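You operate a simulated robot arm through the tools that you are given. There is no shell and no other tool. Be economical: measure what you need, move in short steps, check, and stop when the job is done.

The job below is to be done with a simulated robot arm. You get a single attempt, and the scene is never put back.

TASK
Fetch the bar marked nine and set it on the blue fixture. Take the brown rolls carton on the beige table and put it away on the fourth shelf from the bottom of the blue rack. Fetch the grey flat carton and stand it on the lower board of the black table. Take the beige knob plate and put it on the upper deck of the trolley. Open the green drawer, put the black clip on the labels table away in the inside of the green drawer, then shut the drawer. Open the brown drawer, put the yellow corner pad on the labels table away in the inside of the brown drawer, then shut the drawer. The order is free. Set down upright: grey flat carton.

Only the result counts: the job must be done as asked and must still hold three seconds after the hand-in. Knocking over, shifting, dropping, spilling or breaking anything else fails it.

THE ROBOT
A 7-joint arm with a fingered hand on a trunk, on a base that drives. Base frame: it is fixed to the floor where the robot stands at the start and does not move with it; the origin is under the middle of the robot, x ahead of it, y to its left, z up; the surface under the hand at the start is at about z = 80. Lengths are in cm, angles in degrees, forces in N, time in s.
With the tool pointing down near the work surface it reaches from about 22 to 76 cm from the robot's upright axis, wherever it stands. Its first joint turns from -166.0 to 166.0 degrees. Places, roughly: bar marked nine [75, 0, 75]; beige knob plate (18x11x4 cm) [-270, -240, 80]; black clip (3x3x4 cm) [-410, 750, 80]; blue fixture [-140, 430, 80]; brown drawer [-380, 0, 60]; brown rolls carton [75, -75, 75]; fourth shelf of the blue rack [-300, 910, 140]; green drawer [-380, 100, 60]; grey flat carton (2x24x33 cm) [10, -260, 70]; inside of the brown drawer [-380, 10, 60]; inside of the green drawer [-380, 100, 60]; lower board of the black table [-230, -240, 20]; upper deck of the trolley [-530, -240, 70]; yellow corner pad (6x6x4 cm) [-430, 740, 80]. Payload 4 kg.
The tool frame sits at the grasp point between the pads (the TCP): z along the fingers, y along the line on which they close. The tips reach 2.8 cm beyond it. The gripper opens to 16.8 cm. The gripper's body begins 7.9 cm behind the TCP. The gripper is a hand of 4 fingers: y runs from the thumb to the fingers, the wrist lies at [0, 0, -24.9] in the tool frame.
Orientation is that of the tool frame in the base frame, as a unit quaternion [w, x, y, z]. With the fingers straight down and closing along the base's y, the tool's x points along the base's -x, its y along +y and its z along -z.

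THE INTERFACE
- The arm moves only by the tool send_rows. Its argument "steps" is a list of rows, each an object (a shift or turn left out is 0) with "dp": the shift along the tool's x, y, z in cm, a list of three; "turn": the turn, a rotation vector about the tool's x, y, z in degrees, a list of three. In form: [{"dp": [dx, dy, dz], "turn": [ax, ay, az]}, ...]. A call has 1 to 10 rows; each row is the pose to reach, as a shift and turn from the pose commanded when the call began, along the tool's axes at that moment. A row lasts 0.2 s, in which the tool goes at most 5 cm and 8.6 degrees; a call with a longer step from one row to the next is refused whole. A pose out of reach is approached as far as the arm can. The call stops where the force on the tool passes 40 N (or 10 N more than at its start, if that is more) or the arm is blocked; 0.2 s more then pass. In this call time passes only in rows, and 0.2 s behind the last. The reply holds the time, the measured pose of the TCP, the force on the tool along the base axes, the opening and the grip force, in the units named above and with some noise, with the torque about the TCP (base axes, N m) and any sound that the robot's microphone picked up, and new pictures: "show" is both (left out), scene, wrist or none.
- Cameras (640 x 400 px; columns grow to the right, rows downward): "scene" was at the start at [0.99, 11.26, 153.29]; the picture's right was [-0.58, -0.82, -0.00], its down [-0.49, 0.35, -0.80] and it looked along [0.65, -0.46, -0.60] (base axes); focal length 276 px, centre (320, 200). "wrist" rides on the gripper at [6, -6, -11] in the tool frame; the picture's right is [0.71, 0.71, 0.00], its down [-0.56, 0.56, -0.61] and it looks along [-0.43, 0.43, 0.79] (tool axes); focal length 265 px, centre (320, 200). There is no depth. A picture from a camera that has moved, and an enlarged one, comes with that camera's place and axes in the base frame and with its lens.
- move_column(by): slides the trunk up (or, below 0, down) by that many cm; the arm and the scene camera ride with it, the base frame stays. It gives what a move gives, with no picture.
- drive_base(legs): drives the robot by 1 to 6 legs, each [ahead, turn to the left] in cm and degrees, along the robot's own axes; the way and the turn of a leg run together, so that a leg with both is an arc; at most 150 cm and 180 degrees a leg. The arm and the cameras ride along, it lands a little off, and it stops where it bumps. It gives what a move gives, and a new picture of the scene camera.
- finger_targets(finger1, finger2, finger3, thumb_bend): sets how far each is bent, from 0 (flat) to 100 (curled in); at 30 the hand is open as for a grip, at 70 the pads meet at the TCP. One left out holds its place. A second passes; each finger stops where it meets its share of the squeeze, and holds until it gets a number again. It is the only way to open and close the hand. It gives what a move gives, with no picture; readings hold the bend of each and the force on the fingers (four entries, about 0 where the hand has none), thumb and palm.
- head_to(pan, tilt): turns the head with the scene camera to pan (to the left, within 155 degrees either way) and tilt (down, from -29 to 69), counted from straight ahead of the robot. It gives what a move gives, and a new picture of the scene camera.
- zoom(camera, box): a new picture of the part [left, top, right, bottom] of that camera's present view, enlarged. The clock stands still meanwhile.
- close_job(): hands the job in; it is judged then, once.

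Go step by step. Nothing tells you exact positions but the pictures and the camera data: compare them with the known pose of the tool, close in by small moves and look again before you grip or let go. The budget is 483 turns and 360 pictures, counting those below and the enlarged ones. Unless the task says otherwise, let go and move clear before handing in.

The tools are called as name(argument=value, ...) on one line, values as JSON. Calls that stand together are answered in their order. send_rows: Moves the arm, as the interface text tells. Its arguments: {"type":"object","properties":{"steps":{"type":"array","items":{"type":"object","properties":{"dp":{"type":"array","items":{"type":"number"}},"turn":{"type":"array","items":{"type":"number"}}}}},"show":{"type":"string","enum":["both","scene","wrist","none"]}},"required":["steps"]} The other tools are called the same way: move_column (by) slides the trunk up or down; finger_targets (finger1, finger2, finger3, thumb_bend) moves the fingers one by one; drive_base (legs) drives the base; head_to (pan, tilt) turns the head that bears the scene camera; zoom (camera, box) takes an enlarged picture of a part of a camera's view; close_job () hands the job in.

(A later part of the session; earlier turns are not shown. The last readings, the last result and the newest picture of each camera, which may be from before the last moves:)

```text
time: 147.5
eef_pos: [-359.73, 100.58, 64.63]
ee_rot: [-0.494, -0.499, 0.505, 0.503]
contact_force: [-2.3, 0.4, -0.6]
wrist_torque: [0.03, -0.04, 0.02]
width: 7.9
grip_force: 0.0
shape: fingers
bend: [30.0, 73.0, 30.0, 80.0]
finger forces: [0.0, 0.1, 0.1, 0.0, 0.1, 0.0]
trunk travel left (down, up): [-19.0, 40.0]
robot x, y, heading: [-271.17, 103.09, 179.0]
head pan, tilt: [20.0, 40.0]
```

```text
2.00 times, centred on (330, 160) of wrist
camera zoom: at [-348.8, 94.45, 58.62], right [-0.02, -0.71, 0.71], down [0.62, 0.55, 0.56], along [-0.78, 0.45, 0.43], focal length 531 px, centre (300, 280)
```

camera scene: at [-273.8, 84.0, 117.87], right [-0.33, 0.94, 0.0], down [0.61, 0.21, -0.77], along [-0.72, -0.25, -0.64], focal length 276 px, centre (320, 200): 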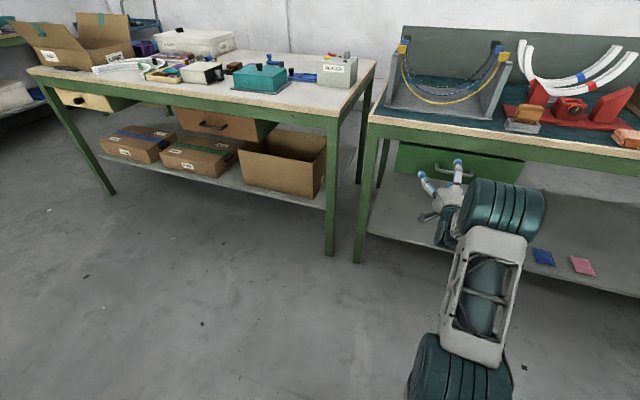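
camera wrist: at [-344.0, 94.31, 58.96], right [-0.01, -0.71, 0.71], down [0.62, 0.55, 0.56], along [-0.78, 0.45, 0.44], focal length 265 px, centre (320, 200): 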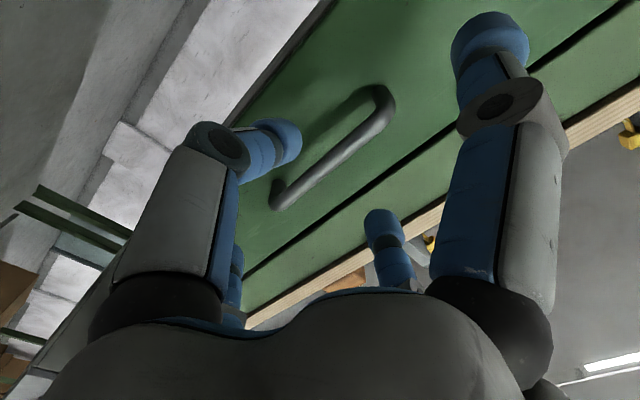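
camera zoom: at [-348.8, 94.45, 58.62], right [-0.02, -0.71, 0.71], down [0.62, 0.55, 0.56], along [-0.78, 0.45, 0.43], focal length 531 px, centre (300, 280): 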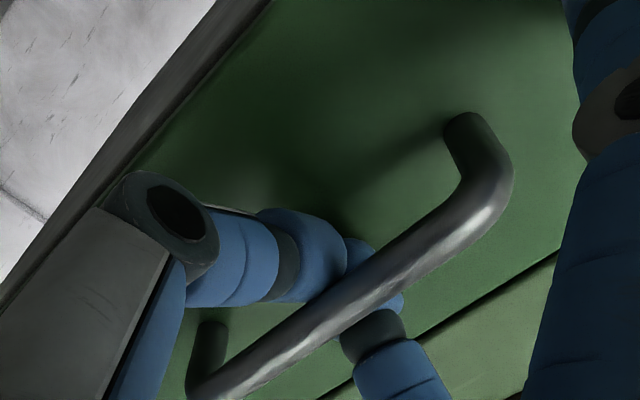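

Now the fingertips have closed behind the bar, forming a hook. I pull.

send_rows(steps=[{"dp": [0, 0, -1.5]}, {"dp": [0, 0, -3]}, {"dp": [0, 0, -5]}, {"dp": [0, 0, -7]}, {"dp": [0, 0, -9]}], show="both")

```text
time: 148.7
eef_pos: [-350.66, 100.55, 64.88]
ee_rot: [-0.494, -0.498, 0.505, 0.503]
contact_force: [1.2, 0.7, -1.1]
wrist_torque: [-0.02, 0.03, 0.01]
width: 7.88
grip_force: 0.0
shape: fingers
bend: [30.0, 73.0, 30.0, 81.0]
finger forces: [0.2, 0.0, 0.0, 0.0, 0.0, 0.0]
trunk travel left (down, up): [-19.0, 40.0]
robot x, y, heading: [-271.63, 102.77, 179.2]
head pan, tilt: [20.0, 40.0]
camera scene: at [-273.75, 84.0, 117.87], right [-0.33, 0.94, 0.0], down [0.61, 0.21, -0.77], along [-0.72, -0.25, -0.64], focal length 276 px, centre (320, 200)
camera wrist: at [-339.74, 94.35, 58.71], right [-0.01, -0.71, 0.71], down [0.62, 0.55, 0.56], along [-0.78, 0.45, 0.43], focal length 265 px, centre (320, 200)
```

scene: 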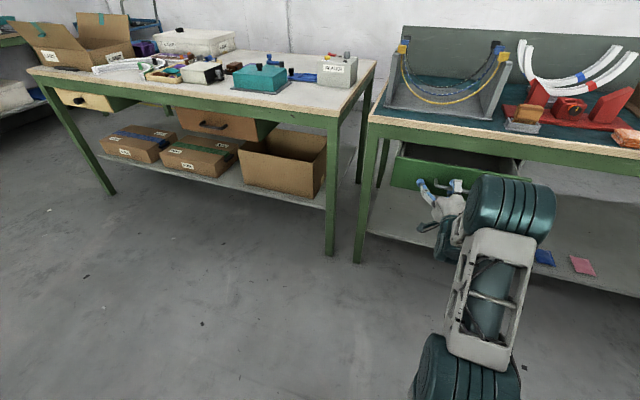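
wrist: 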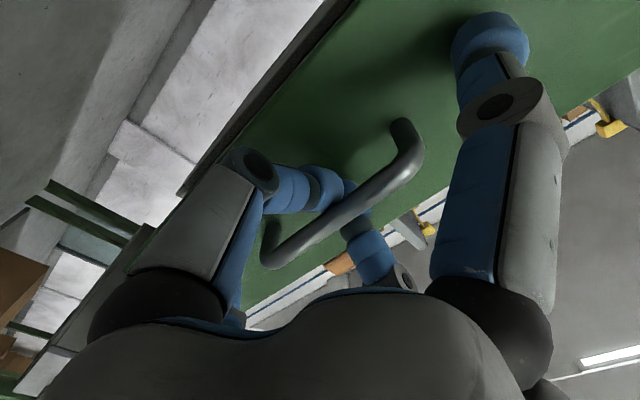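

The drawer is coming out. I keep pulling with the base, gently.

drive_base(legs=[[-14, 0]])

```text
time: 150.0
eef_pos: [-336.46, 100.37, 64.74]
ee_rot: [-0.493, -0.498, 0.505, 0.503]
contact_force: [0.2, 0.4, -1.4]
wrist_torque: [-0.01, -0.01, 0.01]
width: 7.9
grip_force: 0.0
shape: fingers
bend: [30.0, 74.0, 30.0, 81.0]
finger forces: [0.0, 0.1, 0.1, 0.0, 0.1, 0.0]
trunk travel left (down, up): [-19.0, 40.0]
robot x, y, heading: [-257.32, 102.7, 179.2]
head pan, tilt: [20.0, 40.0]
camera scene: at [-259.67, 83.79, 117.87], right [-0.33, 0.94, 0.0], down [0.61, 0.21, -0.77], along [-0.72, -0.25, -0.64], focal length 276 px, centre (320, 200)
```

scene: 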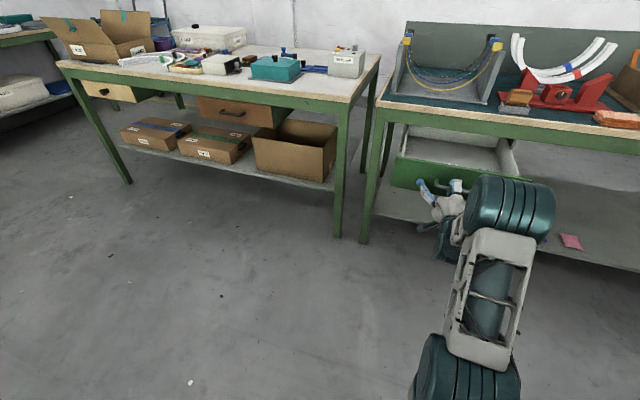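

About 23 cm are open. I try a few centimetres more with the arm, which stops on excess force.

send_rows(steps=[{"dp": [0, 0, -1.5]}, {"dp": [0, 0, -3]}, {"dp": [0, 0, -4.5]}, {"dp": [0, 0, -6]}], show="scene")

```text
time: 151.0
eef_pos: [-330.53, 100.25, 64.66]
ee_rot: [-0.493, -0.497, 0.506, 0.504]
contact_force: [0.0, 1.2, -0.2]
wrist_torque: [0.01, 0.04, 0.0]
width: 7.9
grip_force: 0.4
shape: fingers
bend: [30.0, 74.0, 30.0, 81.0]
finger forces: [0.2, 0.1, 0.0, 0.1, 0.1, 0.1]
trunk travel left (down, up): [-19.0, 40.0]
robot x, y, heading: [-257.06, 103.23, 179.0]
head pan, tilt: [20.0, 40.0]
camera scene: at [-259.67, 83.8, 117.87], right [-0.33, 0.94, 0.0], down [0.61, 0.21, -0.77], along [-0.72, -0.25, -0.64], focal length 276 px, centre (320, 200)
```

scene: 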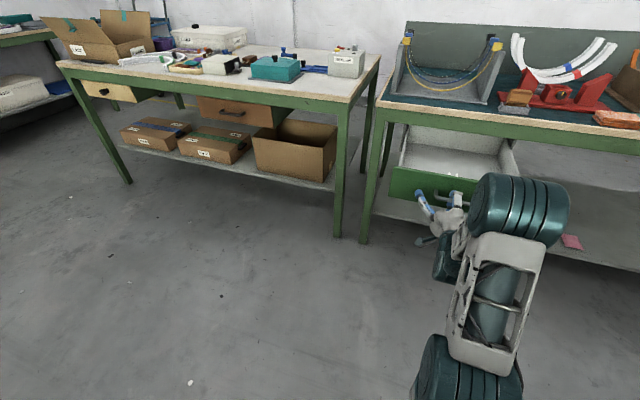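

The drawer is about 29 cm open, which is plenty. I open the fingers moderately and back off.

finger_targets(finger2=55, thumb_bend=55)

drive_base(legs=[[-12, 0]])

```text
time: 152.0
eef_pos: [-330.47, 100.24, 64.67]
ee_rot: [-0.493, -0.497, 0.505, 0.504]
contact_force: [-0.1, -0.7, 0.7]
wrist_torque: [0.0, 0.01, 0.0]
width: 8.7
grip_force: 0.1
shape: fingers
bend: [30.0, 55.0, 30.0, 55.0]
finger forces: [0.0, 0.1, 0.0, 0.1, 0.0, 0.0]
trunk travel left (down, up): [-19.0, 40.0]
robot x, y, heading: [-257.13, 103.21, 179.3]
head pan, tilt: [20.0, 40.0]
```

```text
time: 153.2
eef_pos: [-318.81, 100.18, 64.67]
ee_rot: [-0.494, -0.497, 0.505, 0.504]
contact_force: [-0.5, 0.5, -0.6]
wrist_torque: [0.01, 0.0, 0.0]
width: 8.7
grip_force: 0.0
shape: fingers
bend: [30.0, 55.0, 30.0, 55.0]
finger forces: [0.1, 0.1, 0.1, 0.0, 0.0, 0.1]
trunk travel left (down, up): [-19.0, 40.0]
robot x, y, heading: [-245.38, 103.23, 179.1]
head pan, tilt: [20.0, 40.0]
camera scene: at [-247.87, 83.6, 117.87], right [-0.33, 0.94, 0.0], down [0.61, 0.21, -0.77], along [-0.72, -0.25, -0.64], focal length 276 px, centre (320, 200)
```

scene: 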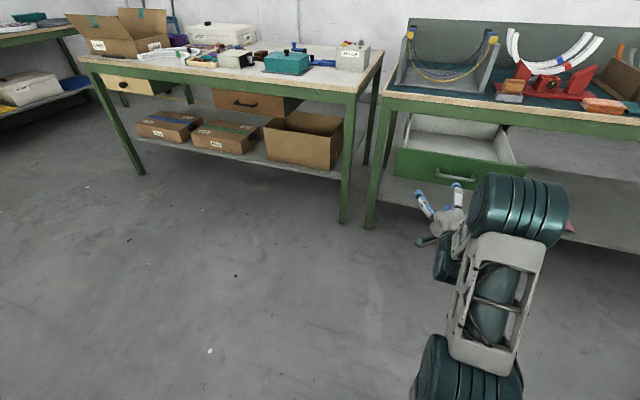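

The green drawer stays open with its front at about x -334. Next the brown drawer: I turn left, drive 98 cm, and turn right again.

drive_base(legs=[[0, 90], [98, 0], [0, -90]])

```text
time: 166.0
eef_pos: [-316.83, -0.55, 64.71]
ee_rot: [0.505, 0.509, -0.494, -0.492]
contact_force: [-0.7, -0.9, 0.2]
wrist_torque: [-0.01, 0.01, 0.01]
width: 8.7
grip_force: 0.0
shape: fingers
bend: [30.0, 55.0, 30.0, 55.0]
finger forces: [0.0, 0.0, 0.0, 0.0, 0.1, 0.1]
trunk travel left (down, up): [-19.0, 40.0]
robot x, y, heading: [-243.52, 5.82, -178.3]
head pan, tilt: [20.0, 40.0]
camera scene: at [-245.31, -13.95, 117.87], right [-0.37, 0.93, 0.0], down [0.6, 0.24, -0.77], along [-0.71, -0.28, -0.64], focal length 276 px, centre (320, 200)
```

scene: 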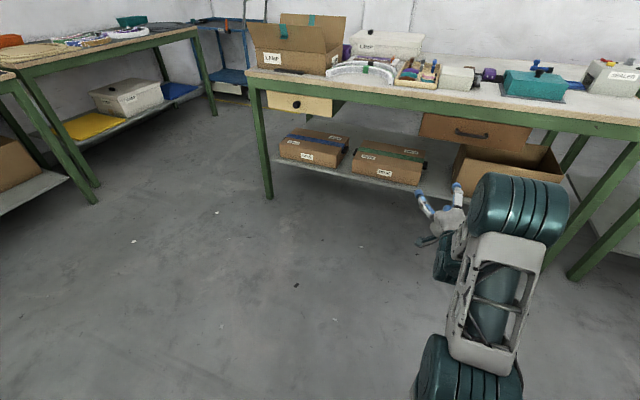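

The brown handle appears near y 4.7, z 67. I straighten the heading and drive closer.

drive_base(legs=[[0, -2], [22, 0]])

send_rows(steps=[{"dp": [0, 0, 0.1]}], show="wrist")

zoom(camera="scene", box=[380, 60, 620, 210])

```text
time: 168.1
eef_pos: [-339.42, 2.24, 64.69]
ee_rot: [-0.497, -0.499, 0.503, 0.501]
contact_force: [0.8, 0.1, -0.3]
wrist_torque: [-0.01, -0.01, -0.03]
width: 8.67
grip_force: 0.1
shape: fingers
bend: [30.0, 55.0, 30.0, 55.0]
finger forces: [0.0, 0.1, 0.0, 0.0, 0.0, 0.1]
trunk travel left (down, up): [-19.0, 40.0]
robot x, y, heading: [-266.29, 5.27, 179.4]
head pan, tilt: [20.0, 40.0]
camera scene: at [-268.4, -13.74, 117.87], right [-0.34, 0.94, 0.0], down [0.61, 0.22, -0.77], along [-0.72, -0.26, -0.64], focal length 276 px, centre (320, 200)
```

scene: 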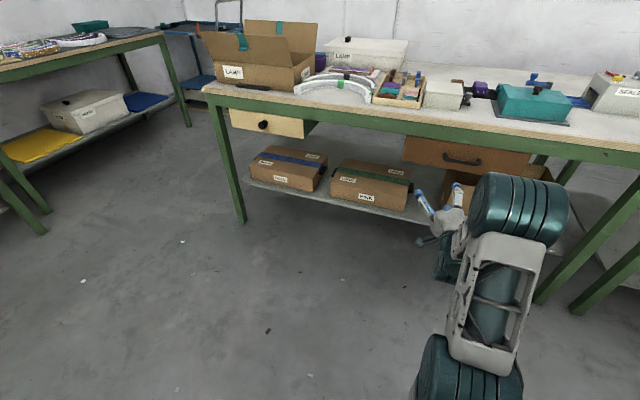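

```text
time: 168.5
eef_pos: [-339.53, 2.04, 64.62]
ee_rot: [-0.496, -0.5, 0.503, 0.501]
contact_force: [0.4, 0.2, 0.0]
wrist_torque: [-0.01, -0.02, 0.03]
width: 8.69
grip_force: 0.2
shape: fingers
bend: [30.0, 55.0, 30.0, 55.0]
finger forces: [0.1, 0.0, 0.0, 0.1, 0.1, 0.0]
trunk travel left (down, up): [-19.0, 40.0]
robot x, y, heading: [-266.25, 5.47, 179.5]
head pan, tilt: [20.0, 40.0]
camera wrist: at [-328.65, -3.98, 58.67], right [-0.01, -0.71, 0.71], down [0.62, 0.55, 0.56], along [-0.79, 0.44, 0.43], focal length 265 px, centre (320, 200)
```

wrist: 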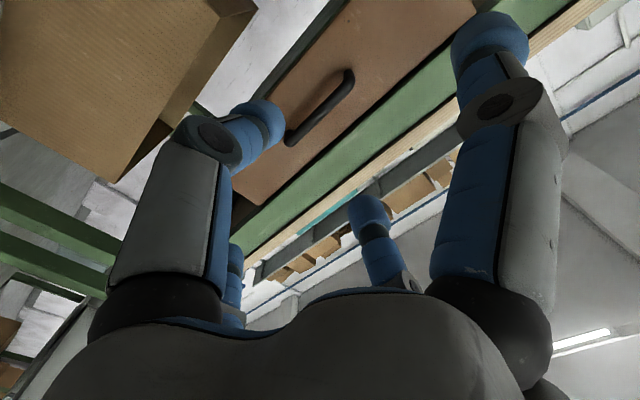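

```text
2.67 times, centred on (500, 135) of scene
camera zoom: at [-268.41, -13.74, 117.87], right [-0.34, 0.94, 0.0], down [0.61, 0.22, -0.77], along [-0.72, -0.26, -0.64], focal length 736 px, centre (-160, 373)
```

zoom: 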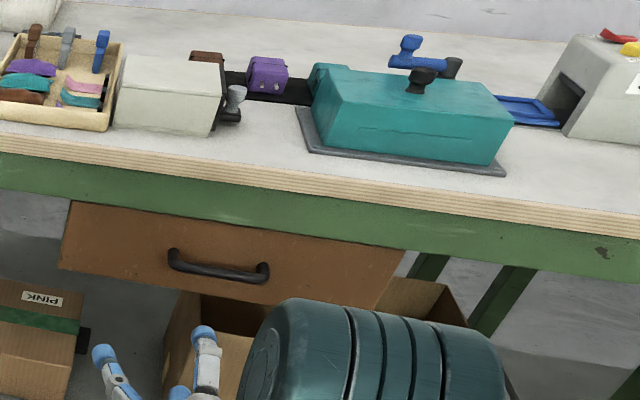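

The brown handle triangulates to (-363,4.7,67). I drive 9 cm closer, align, then look.

drive_base(legs=[[9, 0]])

send_rows(steps=[{"dp": [-1.5, 1.2, 2]}, {"dp": [-2.7, 2.3, 5]}, {"dp": [-2.7, 2.3, 9]}], show="wrist")

```text
time: 169.6
eef_pos: [-348.64, 2.51, 64.74]
ee_rot: [-0.495, -0.499, 0.504, 0.502]
contact_force: [-0.8, 0.3, 0.3]
wrist_torque: [-0.04, 0.04, 0.0]
width: 8.69
grip_force: 0.0
shape: fingers
bend: [30.0, 55.0, 30.0, 55.0]
finger forces: [0.0, 0.0, 0.0, 0.1, 0.0, 0.0]
trunk travel left (down, up): [-19.0, 40.0]
robot x, y, heading: [-275.45, 5.57, 179.5]
head pan, tilt: [20.0, 40.0]
camera scene: at [-277.49, -13.66, 117.87], right [-0.33, 0.94, 0.0], down [0.61, 0.21, -0.77], along [-0.72, -0.26, -0.64], focal length 276 px, centre (320, 200)
```

scene: 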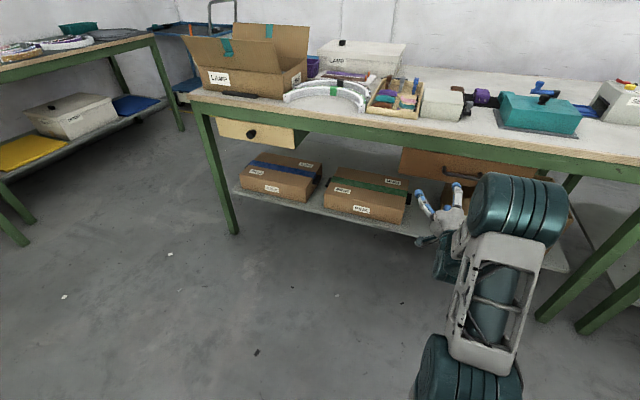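

```text
time: 170.4
eef_pos: [-357.64, 5.03, 66.92]
ee_rot: [-0.495, -0.499, 0.504, 0.502]
contact_force: [-0.3, 0.1, 0.0]
wrist_torque: [0.03, 0.01, 0.02]
width: 8.68
grip_force: 0.1
shape: fingers
bend: [30.0, 55.0, 30.0, 55.0]
finger forces: [0.0, 0.1, 0.1, 0.0, 0.0, 0.0]
trunk travel left (down, up): [-19.0, 40.0]
robot x, y, heading: [-274.91, 5.76, 179.5]
head pan, tilt: [20.0, 40.0]
camera wrist: at [-346.73, -1.09, 60.94], right [-0.01, -0.71, 0.71], down [0.62, 0.55, 0.56], along [-0.79, 0.44, 0.43], focal length 265 px, centre (320, 200)
```

wrist: 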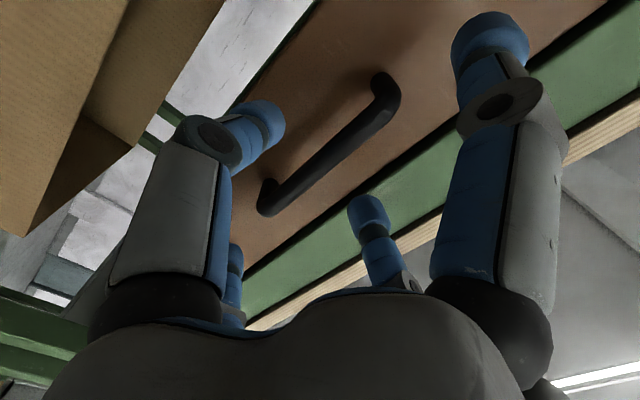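

The view matches the green drawer's pre-hook view. I slide forward until light contact, then close behind the bar.

send_rows(steps=[{"dp": [0, 0, 2]}, {"dp": [0, 0, 3.5]}, {"dp": [0, 0, 4.2]}, {"dp": [0, 0, 4.8]}, {"dp": [0, 0, 5.2]}], show="none")

zoom(camera="wrist", box=[200, 60, 460, 260])

```text
time: 171.0
eef_pos: [-360.67, 5.12, 67.01]
ee_rot: [-0.495, -0.501, 0.504, 0.5]
contact_force: [27.8, 0.7, 2.8]
wrist_torque: [-0.01, 1.22, 0.11]
width: 8.68
grip_force: 13.5
shape: fingers
bend: [30.0, 53.0, 30.0, 56.0]
finger forces: [0.0, 26.4, 0.0, 0.0, 1.3, 0.0]
trunk travel left (down, up): [-19.0, 40.0]
robot x, y, heading: [-275.36, 5.49, 179.6]
head pan, tilt: [20.0, 40.0]
stopped in row 3: the force on the tool passed its limit at 55 N (the readings are from after the stop); the commanded pose is now the measured one
```

```text
2.00 times, centred on (330, 160) of wrist
camera zoom: at [-349.7, -1.04, 60.9], right [-0.01, -0.71, 0.71], down [0.62, 0.55, 0.56], along [-0.79, 0.44, 0.43], focal length 531 px, centre (300, 280)
```

zoom: 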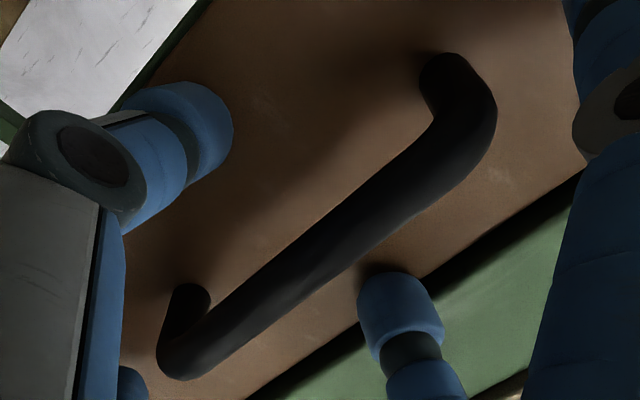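

finger_targets(finger2=85, thumb_bend=85)

zoom(camera="wrist", box=[200, 60, 460, 260])

```text
time: 172.0
eef_pos: [-360.9, 5.05, 66.53]
ee_rot: [-0.493, -0.502, 0.505, 0.499]
contact_force: [-1.7, 0.8, -9.3]
wrist_torque: [0.01, 0.04, 0.02]
width: 7.89
grip_force: 7.2
shape: fingers
bend: [30.0, 75.0, 30.0, 79.0]
finger forces: [0.4, 0.0, 0.0, 0.1, 15.0, 0.0]
trunk travel left (down, up): [-19.0, 40.0]
robot x, y, heading: [-275.2, 5.47, 179.6]
head pan, tilt: [20.0, 40.0]
```

```text
2.00 times, centred on (330, 160) of wrist
camera zoom: at [-349.93, -1.03, 60.57], right [-0.02, -0.71, 0.71], down [0.61, 0.55, 0.57], along [-0.79, 0.44, 0.42], focal length 531 px, centre (300, 280)
```

zoom: 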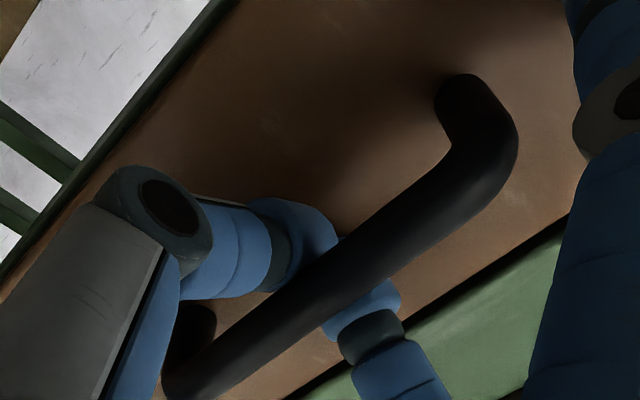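

The fingertips are behind the brown bar too. I pull, first with the arm, then with the base.

send_rows(steps=[{"dp": [0, 0, -1.5]}, {"dp": [0, 0, -3]}, {"dp": [0, 0, -5]}, {"dp": [0, 0, -7]}, {"dp": [0, 0, -9]}], show="wrist")

drive_base(legs=[[-13, 0]])

```text
time: 173.2
eef_pos: [-351.89, 5.15, 66.76]
ee_rot: [-0.494, -0.501, 0.506, 0.5]
contact_force: [-2.0, 2.0, -13.3]
wrist_torque: [-0.01, -0.01, 0.09]
width: 7.86
grip_force: 8.6
shape: fingers
bend: [30.0, 75.0, 30.0, 79.0]
finger forces: [0.8, 0.1, 0.1, 0.0, 16.9, 0.0]
trunk travel left (down, up): [-19.0, 40.0]
robot x, y, heading: [-275.31, 5.88, 179.4]
head pan, tilt: [20.0, 40.0]
camera wrist: at [-340.88, -1.06, 60.76], right [-0.02, -0.71, 0.71], down [0.61, 0.55, 0.57], along [-0.79, 0.44, 0.42], focal length 265 px, centre (320, 200)
```

wrist: 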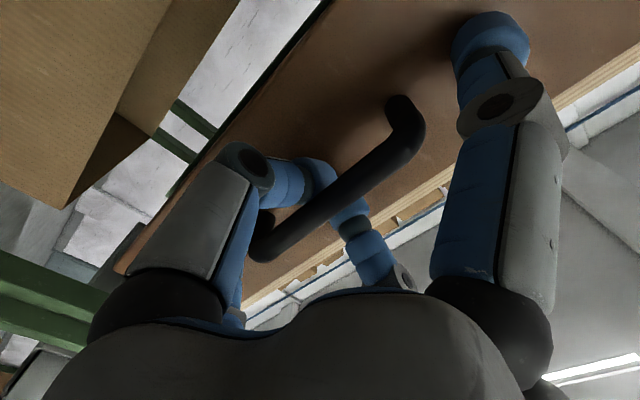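

```text
time: 174.5
eef_pos: [-338.94, 5.02, 66.87]
ee_rot: [-0.494, -0.501, 0.505, 0.5]
contact_force: [-1.4, 5.2, -12.7]
wrist_torque: [0.07, 0.05, 0.14]
width: 7.88
grip_force: 9.9
shape: fingers
bend: [30.0, 75.0, 30.0, 79.0]
finger forces: [1.4, 0.0, 0.1, 0.0, 18.5, 0.0]
trunk travel left (down, up): [-19.0, 40.0]
robot x, y, heading: [-262.43, 5.58, 179.6]
head pan, tilt: [20.0, 40.0]
camera scene: at [-264.69, -13.74, 117.87], right [-0.33, 0.94, 0.0], down [0.61, 0.21, -0.77], along [-0.72, -0.26, -0.64], focal length 276 px, centre (320, 200)
```

scene: 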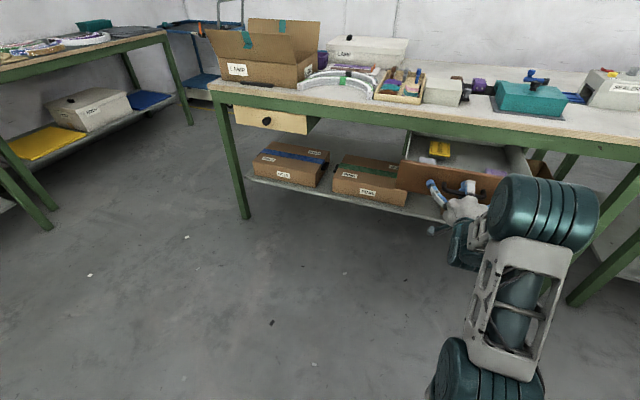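

The brown drawer is about 22 cm open and has items in it. I pull 5 cm more, then let go and back off.

send_rows(steps=[{"dp": [0, 0, -1.5]}, {"dp": [0, 0, -3]}, {"dp": [0, 0, -4.5]}, {"dp": [0, 0, -6]}], show="none")

finger_targets(finger2=55, thumb_bend=55)

drive_base(legs=[[-14, 0]])

```text
time: 175.5
eef_pos: [-332.99, 4.94, 66.91]
ee_rot: [-0.494, -0.499, 0.505, 0.502]
contact_force: [-23.2, 2.6, -9.8]
wrist_torque: [0.0, 0.12, -0.03]
width: 7.89
grip_force: 14.2
shape: fingers
bend: [30.0, 74.0, 30.0, 75.0]
finger forces: [0.0, 0.1, 0.0, 0.0, 28.2, 0.0]
trunk travel left (down, up): [-19.0, 40.0]
robot x, y, heading: [-262.1, 5.28, 179.5]
head pan, tilt: [20.0, 40.0]
```

```text
time: 176.5
eef_pos: [-332.95, 4.9, 66.99]
ee_rot: [-0.494, -0.501, 0.505, 0.5]
contact_force: [2.2, -1.2, 0.7]
wrist_torque: [0.02, 0.12, 0.06]
width: 8.72
grip_force: 1.0
shape: fingers
bend: [30.0, 56.0, 30.0, 55.0]
finger forces: [0.0, 2.9, 0.0, 0.0, 0.0, 0.0]
trunk travel left (down, up): [-19.0, 40.0]
robot x, y, heading: [-262.29, 5.34, 179.5]
head pan, tilt: [20.0, 40.0]
```

```text
time: 177.8
eef_pos: [-319.01, 4.69, 67.04]
ee_rot: [-0.494, -0.5, 0.505, 0.501]
contact_force: [0.3, -0.1, 0.3]
wrist_torque: [-0.01, 0.0, -0.01]
width: 8.73
grip_force: 0.0
shape: fingers
bend: [30.0, 55.0, 30.0, 55.0]
finger forces: [0.0, 0.0, 0.0, 0.0, 0.1, 0.0]
trunk travel left (down, up): [-19.0, 40.0]
robot x, y, heading: [-248.25, 5.73, 179.8]
head pan, tilt: [20.0, 40.0]
camera scene: at [-250.69, -13.89, 117.87], right [-0.33, 0.94, 0.0], down [0.61, 0.22, -0.77], along [-0.72, -0.26, -0.64], focal length 276 px, centre (320, 200)
```

scene: 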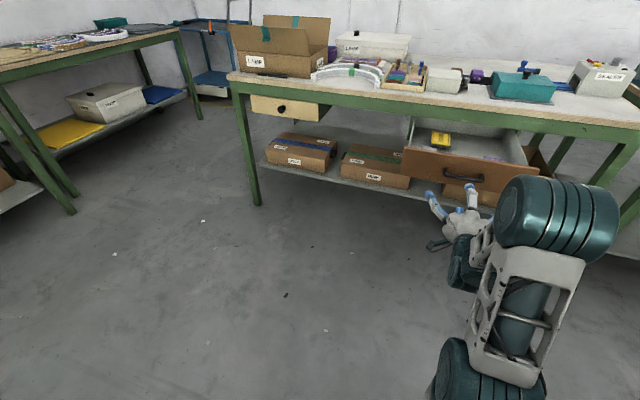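

Both drawers are open. I fold the hand back to pointing down, raise the trunk, and look toward the south side.

send_rows(steps=[{"dp": [-0.9, 1.2, -2.4], "turn": [8.5, 0, 0]}, {"dp": [-1.8, 2.4, -4.8], "turn": [17, 0, 0]}, {"dp": [-2.7, 3.6, -7.2], "turn": [25.5, 0, 0]}, {"dp": [-3.6, 4.8, -9.6], "turn": [34, 0, 0]}, {"dp": [-4.5, 6, -12], "turn": [42.5, 0, 0]}, {"dp": [-5.4, 7.2, -14.4], "turn": [51, 0, 0]}, {"dp": [-6.3, 8.4, -16.8], "turn": [59.5, 0, 0]}, {"dp": [-7.2, 9.6, -19.2], "turn": [68, 0, 0]}, {"dp": [-8.1, 10.8, -21.6], "turn": [76.5, 0, 0]}, {"dp": [-9, 12, -24], "turn": [85, 0, 0]}], show="none")

move_column(by=35)

head_to(pan=45, tilt=25)

head_to(pan=95, tilt=25)

```text
time: 180.0
eef_pos: [-297.13, 13.82, 78.96]
ee_rot: [-0.048, -0.702, 0.709, 0.054]
contact_force: [0.6, -3.3, 0.3]
wrist_torque: [0.34, 0.01, -0.09]
width: 8.7
grip_force: 0.1
shape: fingers
bend: [30.0, 55.0, 30.0, 55.0]
finger forces: [0.0, 0.0, 0.0, 0.0, 0.0, 0.0]
out of reach, approached as far as the arm can: row 1, 10
trunk travel left (down, up): [-19.0, 40.0]
robot x, y, heading: [-248.5, 5.45, 179.7]
head pan, tilt: [20.0, 40.0]
```

```text
time: 183.4
eef_pos: [-297.22, 14.13, 113.89]
ee_rot: [-0.048, -0.702, 0.709, 0.051]
contact_force: [-0.7, -1.0, -0.5]
wrist_torque: [0.01, 0.0, 0.0]
width: 8.69
grip_force: 0.1
shape: fingers
bend: [30.0, 55.0, 30.0, 55.0]
finger forces: [0.0, 0.0, 0.1, 0.0, 0.0, 0.0]
trunk travel left (down, up): [-54.0, 5.0]
robot x, y, heading: [-248.16, 5.05, 179.5]
head pan, tilt: [20.0, 40.0]
```

```text
time: 184.3
eef_pos: [-297.13, 14.16, 113.8]
ee_rot: [-0.049, -0.702, 0.709, 0.051]
contact_force: [0.5, -0.3, -0.6]
wrist_torque: [0.02, -0.02, 0.02]
width: 8.7
grip_force: 0.0
shape: fingers
bend: [30.0, 55.0, 30.0, 55.0]
finger forces: [0.0, 0.0, 0.0, 0.0, 0.0, 0.1]
trunk travel left (down, up): [-54.0, 5.0]
robot x, y, heading: [-248.18, 5.29, 179.7]
head pan, tilt: [45.0, 25.0]
camera scene: at [-249.23, -17.5, 155.2], right [-0.7, 0.71, 0.0], down [0.3, 0.3, -0.91], along [-0.65, -0.64, -0.42], focal length 276 px, centre (320, 200)
```

scene: 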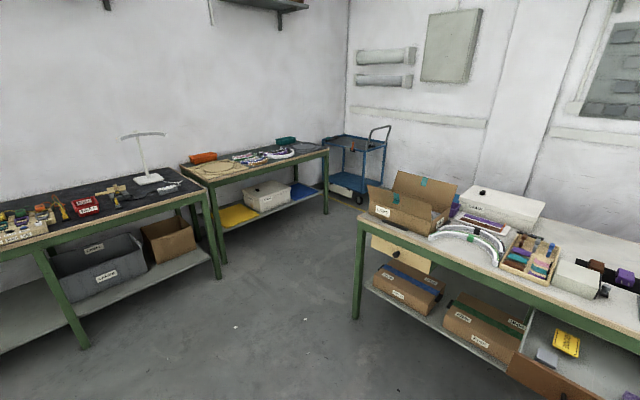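

```text
time: 185.5
eef_pos: [-297.21, 14.16, 113.8]
ee_rot: [-0.048, -0.702, 0.709, 0.052]
contact_force: [0.2, 0.2, 0.1]
wrist_torque: [-0.01, 0.03, -0.01]
width: 8.67
grip_force: 0.0
shape: fingers
bend: [30.0, 55.0, 30.0, 55.0]
finger forces: [0.0, 0.0, 0.0, 0.1, 0.0, 0.0]
trunk travel left (down, up): [-54.0, 5.0]
robot x, y, heading: [-248.21, 5.51, 179.6]
head pan, tilt: [95.0, 25.0]
camera scene: at [-241.94, -20.22, 155.2], right [-1.0, -0.08, 0.0], down [-0.03, 0.42, -0.91], along [0.07, -0.9, -0.42], focal length 276 px, centre (320, 200)
```

scene: 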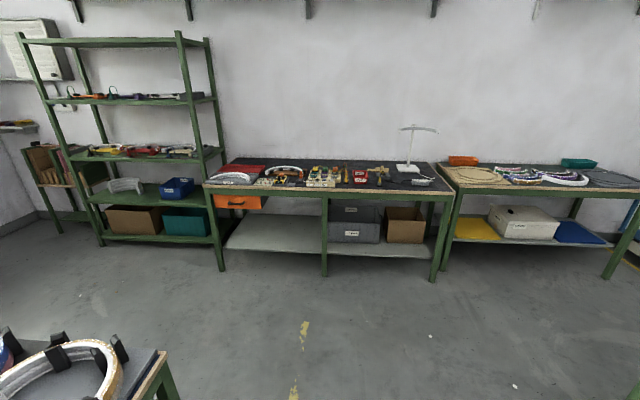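

I see the black-topped table at y about -240 with free lower board on the left side. I zoom in on its top to find the beige knob plate.

zoom(camera="scene", box=[200, 110, 460, 270])

head_to(pan=65, tilt=20)

zoom(camera="scene", box=[380, 100, 640, 260])

```text
2.46 times, centred on (330, 190) of scene
camera zoom: at [-241.94, -20.22, 155.2], right [-1.0, -0.08, 0.0], down [-0.03, 0.42, -0.91], along [0.07, -0.9, -0.42], focal length 679 px, centre (295, 225)
```

zoom: 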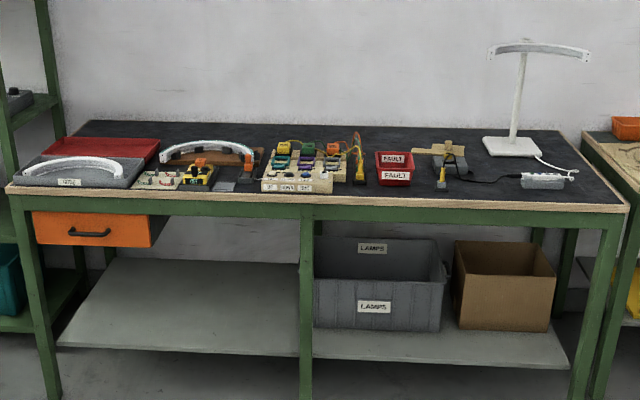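

```text
time: 186.5
eef_pos: [-297.22, 14.1, 113.67]
ee_rot: [-0.048, -0.701, 0.709, 0.051]
contact_force: [-0.2, 0.7, -0.8]
wrist_torque: [-0.03, 0.01, 0.0]
width: 8.67
grip_force: 0.0
shape: fingers
bend: [30.0, 55.0, 30.0, 55.0]
finger forces: [0.0, 0.1, 0.0, 0.0, 0.0, 0.1]
trunk travel left (down, up): [-54.0, 5.0]
robot x, y, heading: [-248.52, 5.47, 179.4]
head pan, tilt: [65.0, 20.0]
camera scene: at [-246.66, -19.45, 156.01], right [-0.9, 0.43, 0.0], down [0.15, 0.31, -0.94], along [-0.4, -0.85, -0.34], focal length 276 px, centre (320, 200)
```

scene: 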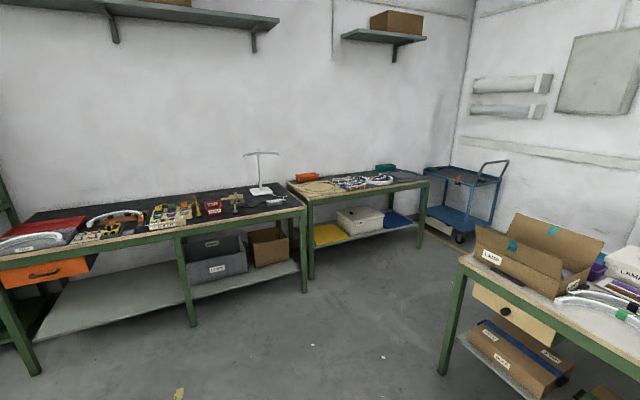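

```text
2.46 times, centred on (510, 180) of scene
camera zoom: at [-246.66, -19.45, 156.01], right [-0.9, 0.43, 0.0], down [0.15, 0.31, -0.94], along [-0.4, -0.85, -0.34], focal length 679 px, centre (-148, 249)
```

zoom: 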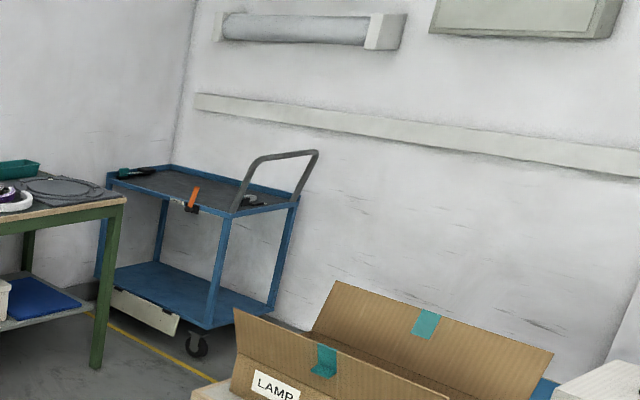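

The plate should be on the black table near x -250. I drive over to it for a closer look.

drive_base(legs=[[0, 90], [130, 0]])

head_to(pan=0, tilt=40)

```text
time: 196.8
eef_pos: [-258.84, -171.84, 113.79]
ee_rot: [0.07, 0.998, -0.008, -0.003]
contact_force: [1.1, 0.7, 0.9]
wrist_torque: [0.0, 0.04, 0.01]
width: 8.7
grip_force: 0.2
shape: fingers
bend: [30.0, 55.0, 30.0, 55.0]
finger forces: [0.0, 0.0, 0.0, 0.1, 0.0, 0.0]
trunk travel left (down, up): [-54.0, 5.0]
robot x, y, heading: [-249.67, -123.14, -90.5]
head pan, tilt: [65.0, 20.0]
camera scene: at [-225.11, -121.36, 156.01], right [-0.43, -0.9, 0.0], down [-0.31, 0.15, -0.94], along [0.85, -0.41, -0.34], focal length 276 px, centre (320, 200)
```

scene: 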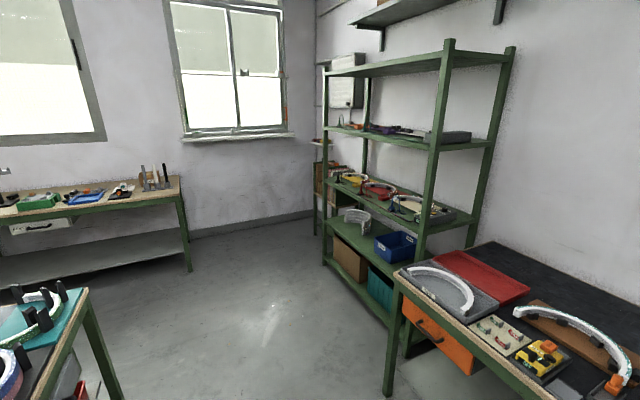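

```text
time: 198.1
eef_pos: [-258.76, -171.84, 113.89]
ee_rot: [0.07, 0.997, -0.007, -0.002]
contact_force: [0.6, -0.5, 0.1]
wrist_torque: [-0.02, -0.01, -0.02]
width: 8.71
grip_force: 0.0
shape: fingers
bend: [30.0, 55.0, 30.0, 55.0]
finger forces: [0.0, 0.1, 0.0, 0.0, 0.1, 0.0]
trunk travel left (down, up): [-54.0, 5.0]
robot x, y, heading: [-249.53, -122.97, -90.6]
head pan, tilt: [0.0, 40.0]
camera scene: at [-233.6, -125.8, 152.87], right [-1.0, 0.01, 0.0], down [0.01, 0.64, -0.77], along [-0.01, -0.77, -0.64], focal length 276 px, centre (320, 200)
```

scene: 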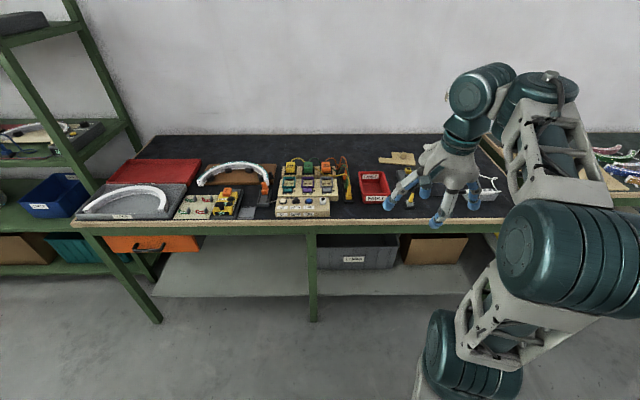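

zoom(camera="scene", box=[160, 140, 340, 240])

zoom(camera="scene", box=[330, 120, 510, 240])

zoom(camera="wrist", box=[0, 0, 640, 400])

```text
3.56 times, centred on (250, 190) of scene
camera zoom: at [-233.6, -125.8, 152.87], right [-1.0, 0.01, 0.0], down [0.01, 0.64, -0.77], along [-0.01, -0.77, -0.64], focal length 981 px, centre (569, 236)
```

zoom: 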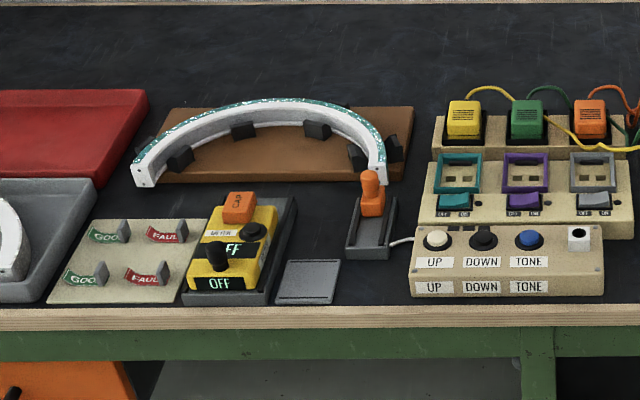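

```text
3.33 times, centred on (420, 180) of scene
camera zoom: at [-233.6, -125.8, 152.87], right [-1.0, 0.01, 0.0], down [0.01, 0.64, -0.77], along [-0.01, -0.77, -0.64], focal length 920 px, centre (-13, 267)
```

zoom: 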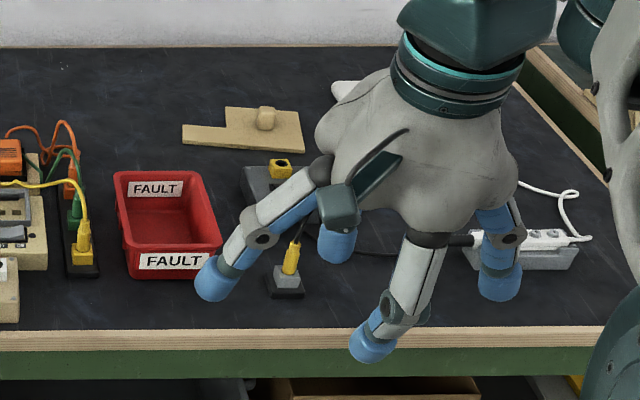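

```text
1.00 times, centred on (320, 200) of wrist (not enlarged: the box is as wide or as high as the picture)
camera zoom: at [-252.61, -164.36, 123.71], right [0.7, -0.71, 0.1], down [-0.56, -0.46, 0.69], along [-0.45, -0.53, -0.72], focal length 265 px, centre (320, 200)
```

zoom: 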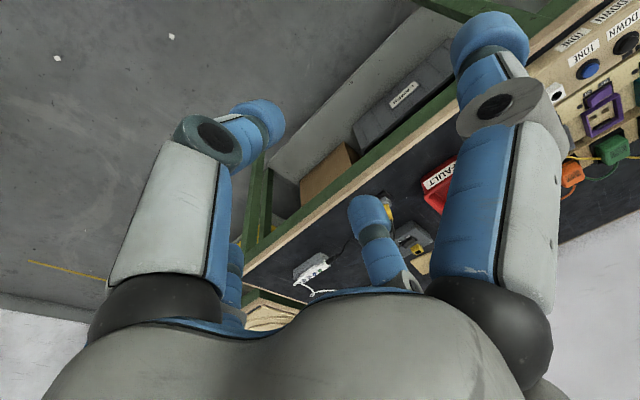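

The beige knob plate is the flat L-shaped plate with a knob at about (-276,-244), behind the hand. I move the base nearer at x about -266.

drive_base(legs=[[0, -25], [41, 0], [0, 25]])

finger_targets(finger2=30, thumb_bend=30)

send_rows(steps=[{"dp": [0, 2, 0], "turn": [4, 0.3, -0.5]}, {"dp": [0, 5, 0], "turn": [8, 0.3, -0.9]}, {"dp": [0, 9, 0], "turn": [8, 0.3, -0.9]}, {"dp": [-1, 13, 0], "turn": [8, 0.3, -0.9]}])

```text
time: 203.2
eef_pos: [-276.62, -208.6, 113.77]
ee_rot: [0.071, 0.997, -0.006, -0.003]
contact_force: [0.1, -0.2, 0.2]
wrist_torque: [0.01, -0.02, -0.01]
width: 8.7
grip_force: 0.1
shape: fingers
bend: [30.0, 55.0, 30.0, 55.0]
finger forces: [0.1, 0.1, 0.1, 0.0, 0.1, 0.0]
trunk travel left (down, up): [-54.0, 5.0]
robot x, y, heading: [-267.81, -160.21, -90.9]
head pan, tilt: [0.0, 40.0]
camera scene: at [-251.58, -162.64, 152.87], right [-1.0, 0.01, 0.0], down [0.01, 0.64, -0.77], along [-0.01, -0.77, -0.64], focal length 276 px, centre (320, 200)
```

scene: 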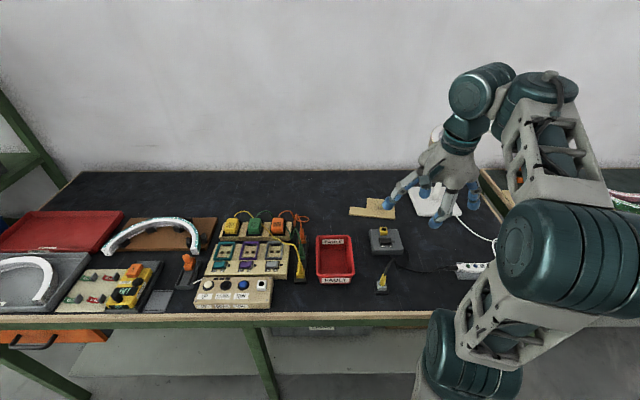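

```text
time: 204.2
eef_pos: [-276.69, -208.7, 113.75]
ee_rot: [0.071, 0.997, -0.007, -0.002]
contact_force: [-0.9, 0.2, -0.1]
wrist_torque: [0.01, -0.01, -0.01]
width: 11.7
grip_force: 0.1
shape: fingers
bend: [30.0, 30.0, 30.0, 30.0]
finger forces: [0.0, 0.0, 0.0, 0.1, 0.0, 0.1]
trunk travel left (down, up): [-54.0, 5.0]
robot x, y, heading: [-268.08, -159.91, -90.6]
head pan, tilt: [0.0, 40.0]
```

```text
time: 205.2
eef_pos: [-277.83, -221.46, 115.56]
ee_rot: [0.0, 1.0, 0.001, 0.001]
contact_force: [-0.9, -0.1, -1.1]
wrist_torque: [0.0, -0.03, -0.01]
width: 11.68
grip_force: 0.1
shape: fingers
bend: [30.0, 30.0, 30.0, 30.0]
finger forces: [0.0, 0.0, 0.1, 0.1, 0.0, 0.0]
out of reach, approached as far as the arm can: row 1
trunk travel left (down, up): [-54.0, 5.0]
robot x, y, heading: [-267.63, -160.09, -90.6]
head pan, tilt: [0.0, 40.0]
camera scene: at [-251.6, -162.73, 152.86], right [-1.0, 0.01, 0.0], down [0.01, 0.64, -0.77], along [-0.01, -0.77, -0.64], focal length 276 px, centre (320, 200)
camera wrist: at [-271.94, -215.48, 126.46], right [0.71, -0.7, 0.0], down [-0.56, -0.56, 0.61], along [-0.43, -0.44, -0.79], focal length 265 px, centre (320, 200)
```

scene: 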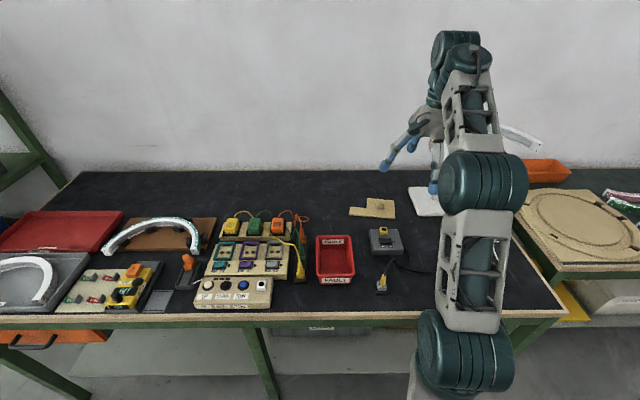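
wrist: 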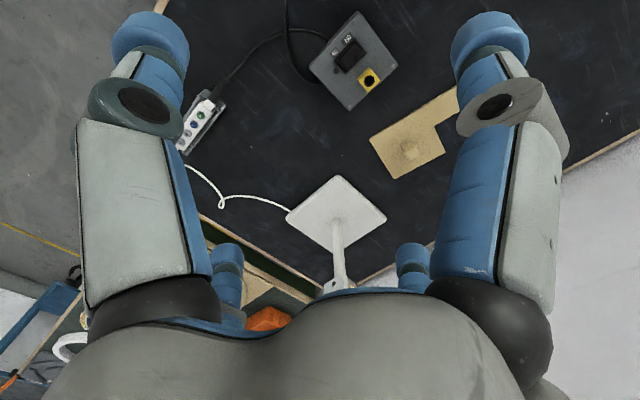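

The knob is at about (-276,-243.5), close to the lamp stand at x -290. I drive 4 cm nearer and come down with the tool tilted forward for reach.

drive_base(legs=[[4, 0]])

move_column(by=-10)

send_rows(steps=[{"dp": [0.5, 3, 0], "turn": [-6, 0, 0]}, {"dp": [1, 6, 0], "turn": [-12, 0, 0]}, {"dp": [1.5, 9, 0], "turn": [-18, 0, 0]}, {"dp": [1.5, 12, 2], "turn": [-18, 0, 0]}, {"dp": [1.5, 15, 5], "turn": [-18, 0, 0]}])

```text
time: 206.1
eef_pos: [-278.02, -225.59, 115.55]
ee_rot: [0.001, 1.0, 0.002, -0.001]
contact_force: [0.0, -0.2, -0.5]
wrist_torque: [0.02, 0.0, -0.03]
width: 11.68
grip_force: 0.1
shape: fingers
bend: [30.0, 30.0, 30.0, 30.0]
finger forces: [0.0, 0.1, 0.0, 0.1, 0.0, 0.1]
trunk travel left (down, up): [-54.0, 5.0]
robot x, y, heading: [-268.0, -163.77, -90.5]
head pan, tilt: [0.0, 40.0]
camera scene: at [-251.66, -166.8, 152.87], right [-1.0, 0.01, 0.0], down [0.01, 0.64, -0.77], along [-0.01, -0.77, -0.64], focal length 276 px, centre (320, 200)
```

scene: 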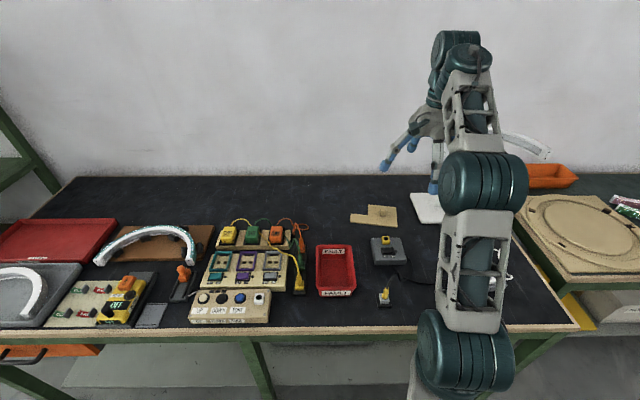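

```text
time: 207.4
eef_pos: [-278.05, -225.53, 105.62]
ee_rot: [0.002, 1.0, 0.001, -0.001]
contact_force: [0.1, -0.2, -0.3]
wrist_torque: [0.06, -0.02, -0.02]
width: 11.68
grip_force: 0.0
shape: fingers
bend: [30.0, 30.0, 30.0, 30.0]
finger forces: [0.1, 0.0, 0.0, 0.0, 0.0, 0.0]
trunk travel left (down, up): [-44.0, 15.0]
robot x, y, heading: [-267.91, -163.82, -90.5]
head pan, tilt: [0.0, 40.0]
```

```text
time: 208.7
eef_pos: [-276.42, -240.41, 100.59]
ee_rot: [0.158, 0.987, 0.002, 0.001]
contact_force: [0.0, -0.3, 0.4]
wrist_torque: [0.01, -0.02, -0.03]
width: 11.72
grip_force: 0.1
shape: fingers
bend: [30.0, 30.0, 30.0, 30.0]
finger forces: [0.0, 0.0, 0.0, 0.0, 0.0, 0.0]
trunk travel left (down, up): [-44.0, 15.0]
robot x, y, heading: [-268.0, -164.59, -90.5]
head pan, tilt: [0.0, 40.0]
camera scene: at [-251.63, -166.78, 142.87], right [-1.0, 0.01, 0.0], down [0.01, 0.64, -0.77], along [-0.01, -0.77, -0.64], focal length 276 px, centre (320, 200)
camera wrist: at [-270.37, -231.27, 109.03], right [0.71, -0.67, 0.22], down [-0.56, -0.34, 0.76], along [-0.43, -0.66, -0.62], focal length 265 px, centre (320, 200)
```

scene: 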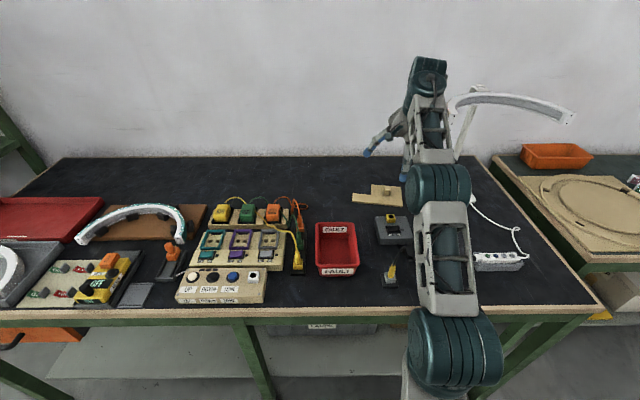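
wrist: 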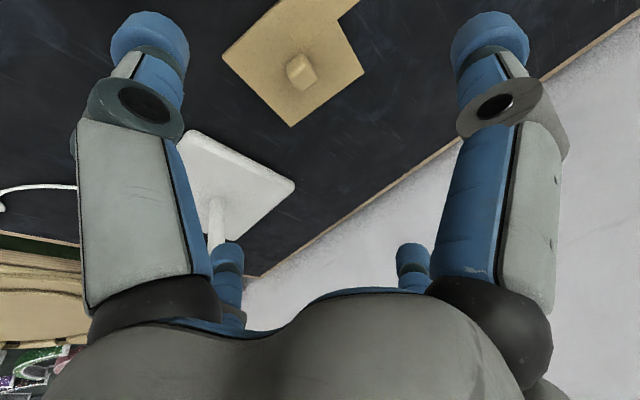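

I come down over the knob along the vertical, to TCP height about 86.

send_rows(steps=[{"dp": [0.6, 1, 3]}, {"dp": [0.6, 0.2, 7]}, {"dp": [0.6, -1, 11]}, {"dp": [0.6, -2.3, 14]}])

```text
time: 209.7
eef_pos: [-275.73, -242.58, 86.53]
ee_rot: [0.157, 0.988, 0.002, 0.001]
contact_force: [-0.4, 0.3, 0.1]
wrist_torque: [0.03, 0.0, -0.02]
width: 11.7
grip_force: 0.0
shape: fingers
bend: [30.0, 30.0, 30.0, 30.0]
finger forces: [0.0, 0.0, 0.1, 0.0, 0.0, 0.0]
trunk travel left (down, up): [-44.0, 15.0]
robot x, y, heading: [-267.72, -164.07, -90.7]
head pan, tilt: [0.0, 40.0]
camera scene: at [-251.65, -166.72, 142.87], right [-1.0, 0.01, 0.0], down [0.01, 0.64, -0.77], along [-0.01, -0.77, -0.64], focal length 276 px, centre (320, 200)
camera wrist: at [-269.7, -233.44, 94.96], right [0.71, -0.67, 0.22], down [-0.56, -0.34, 0.76], along [-0.43, -0.66, -0.61], focal length 265 px, centre (320, 200)
```

scene: 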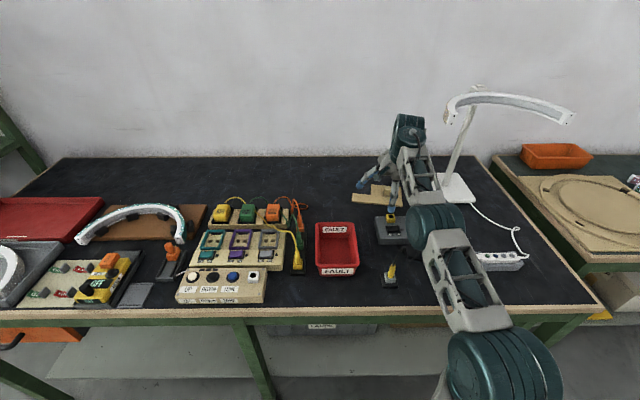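
wrist: 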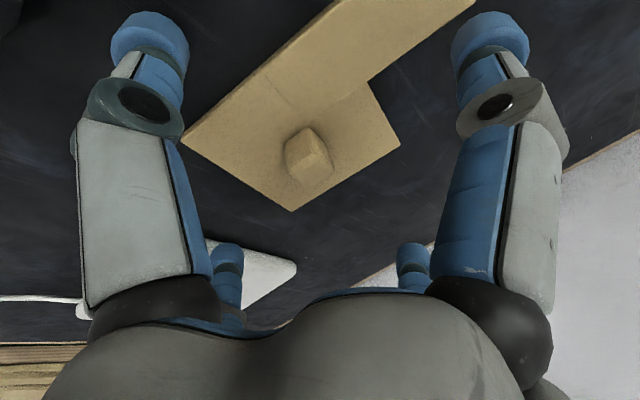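

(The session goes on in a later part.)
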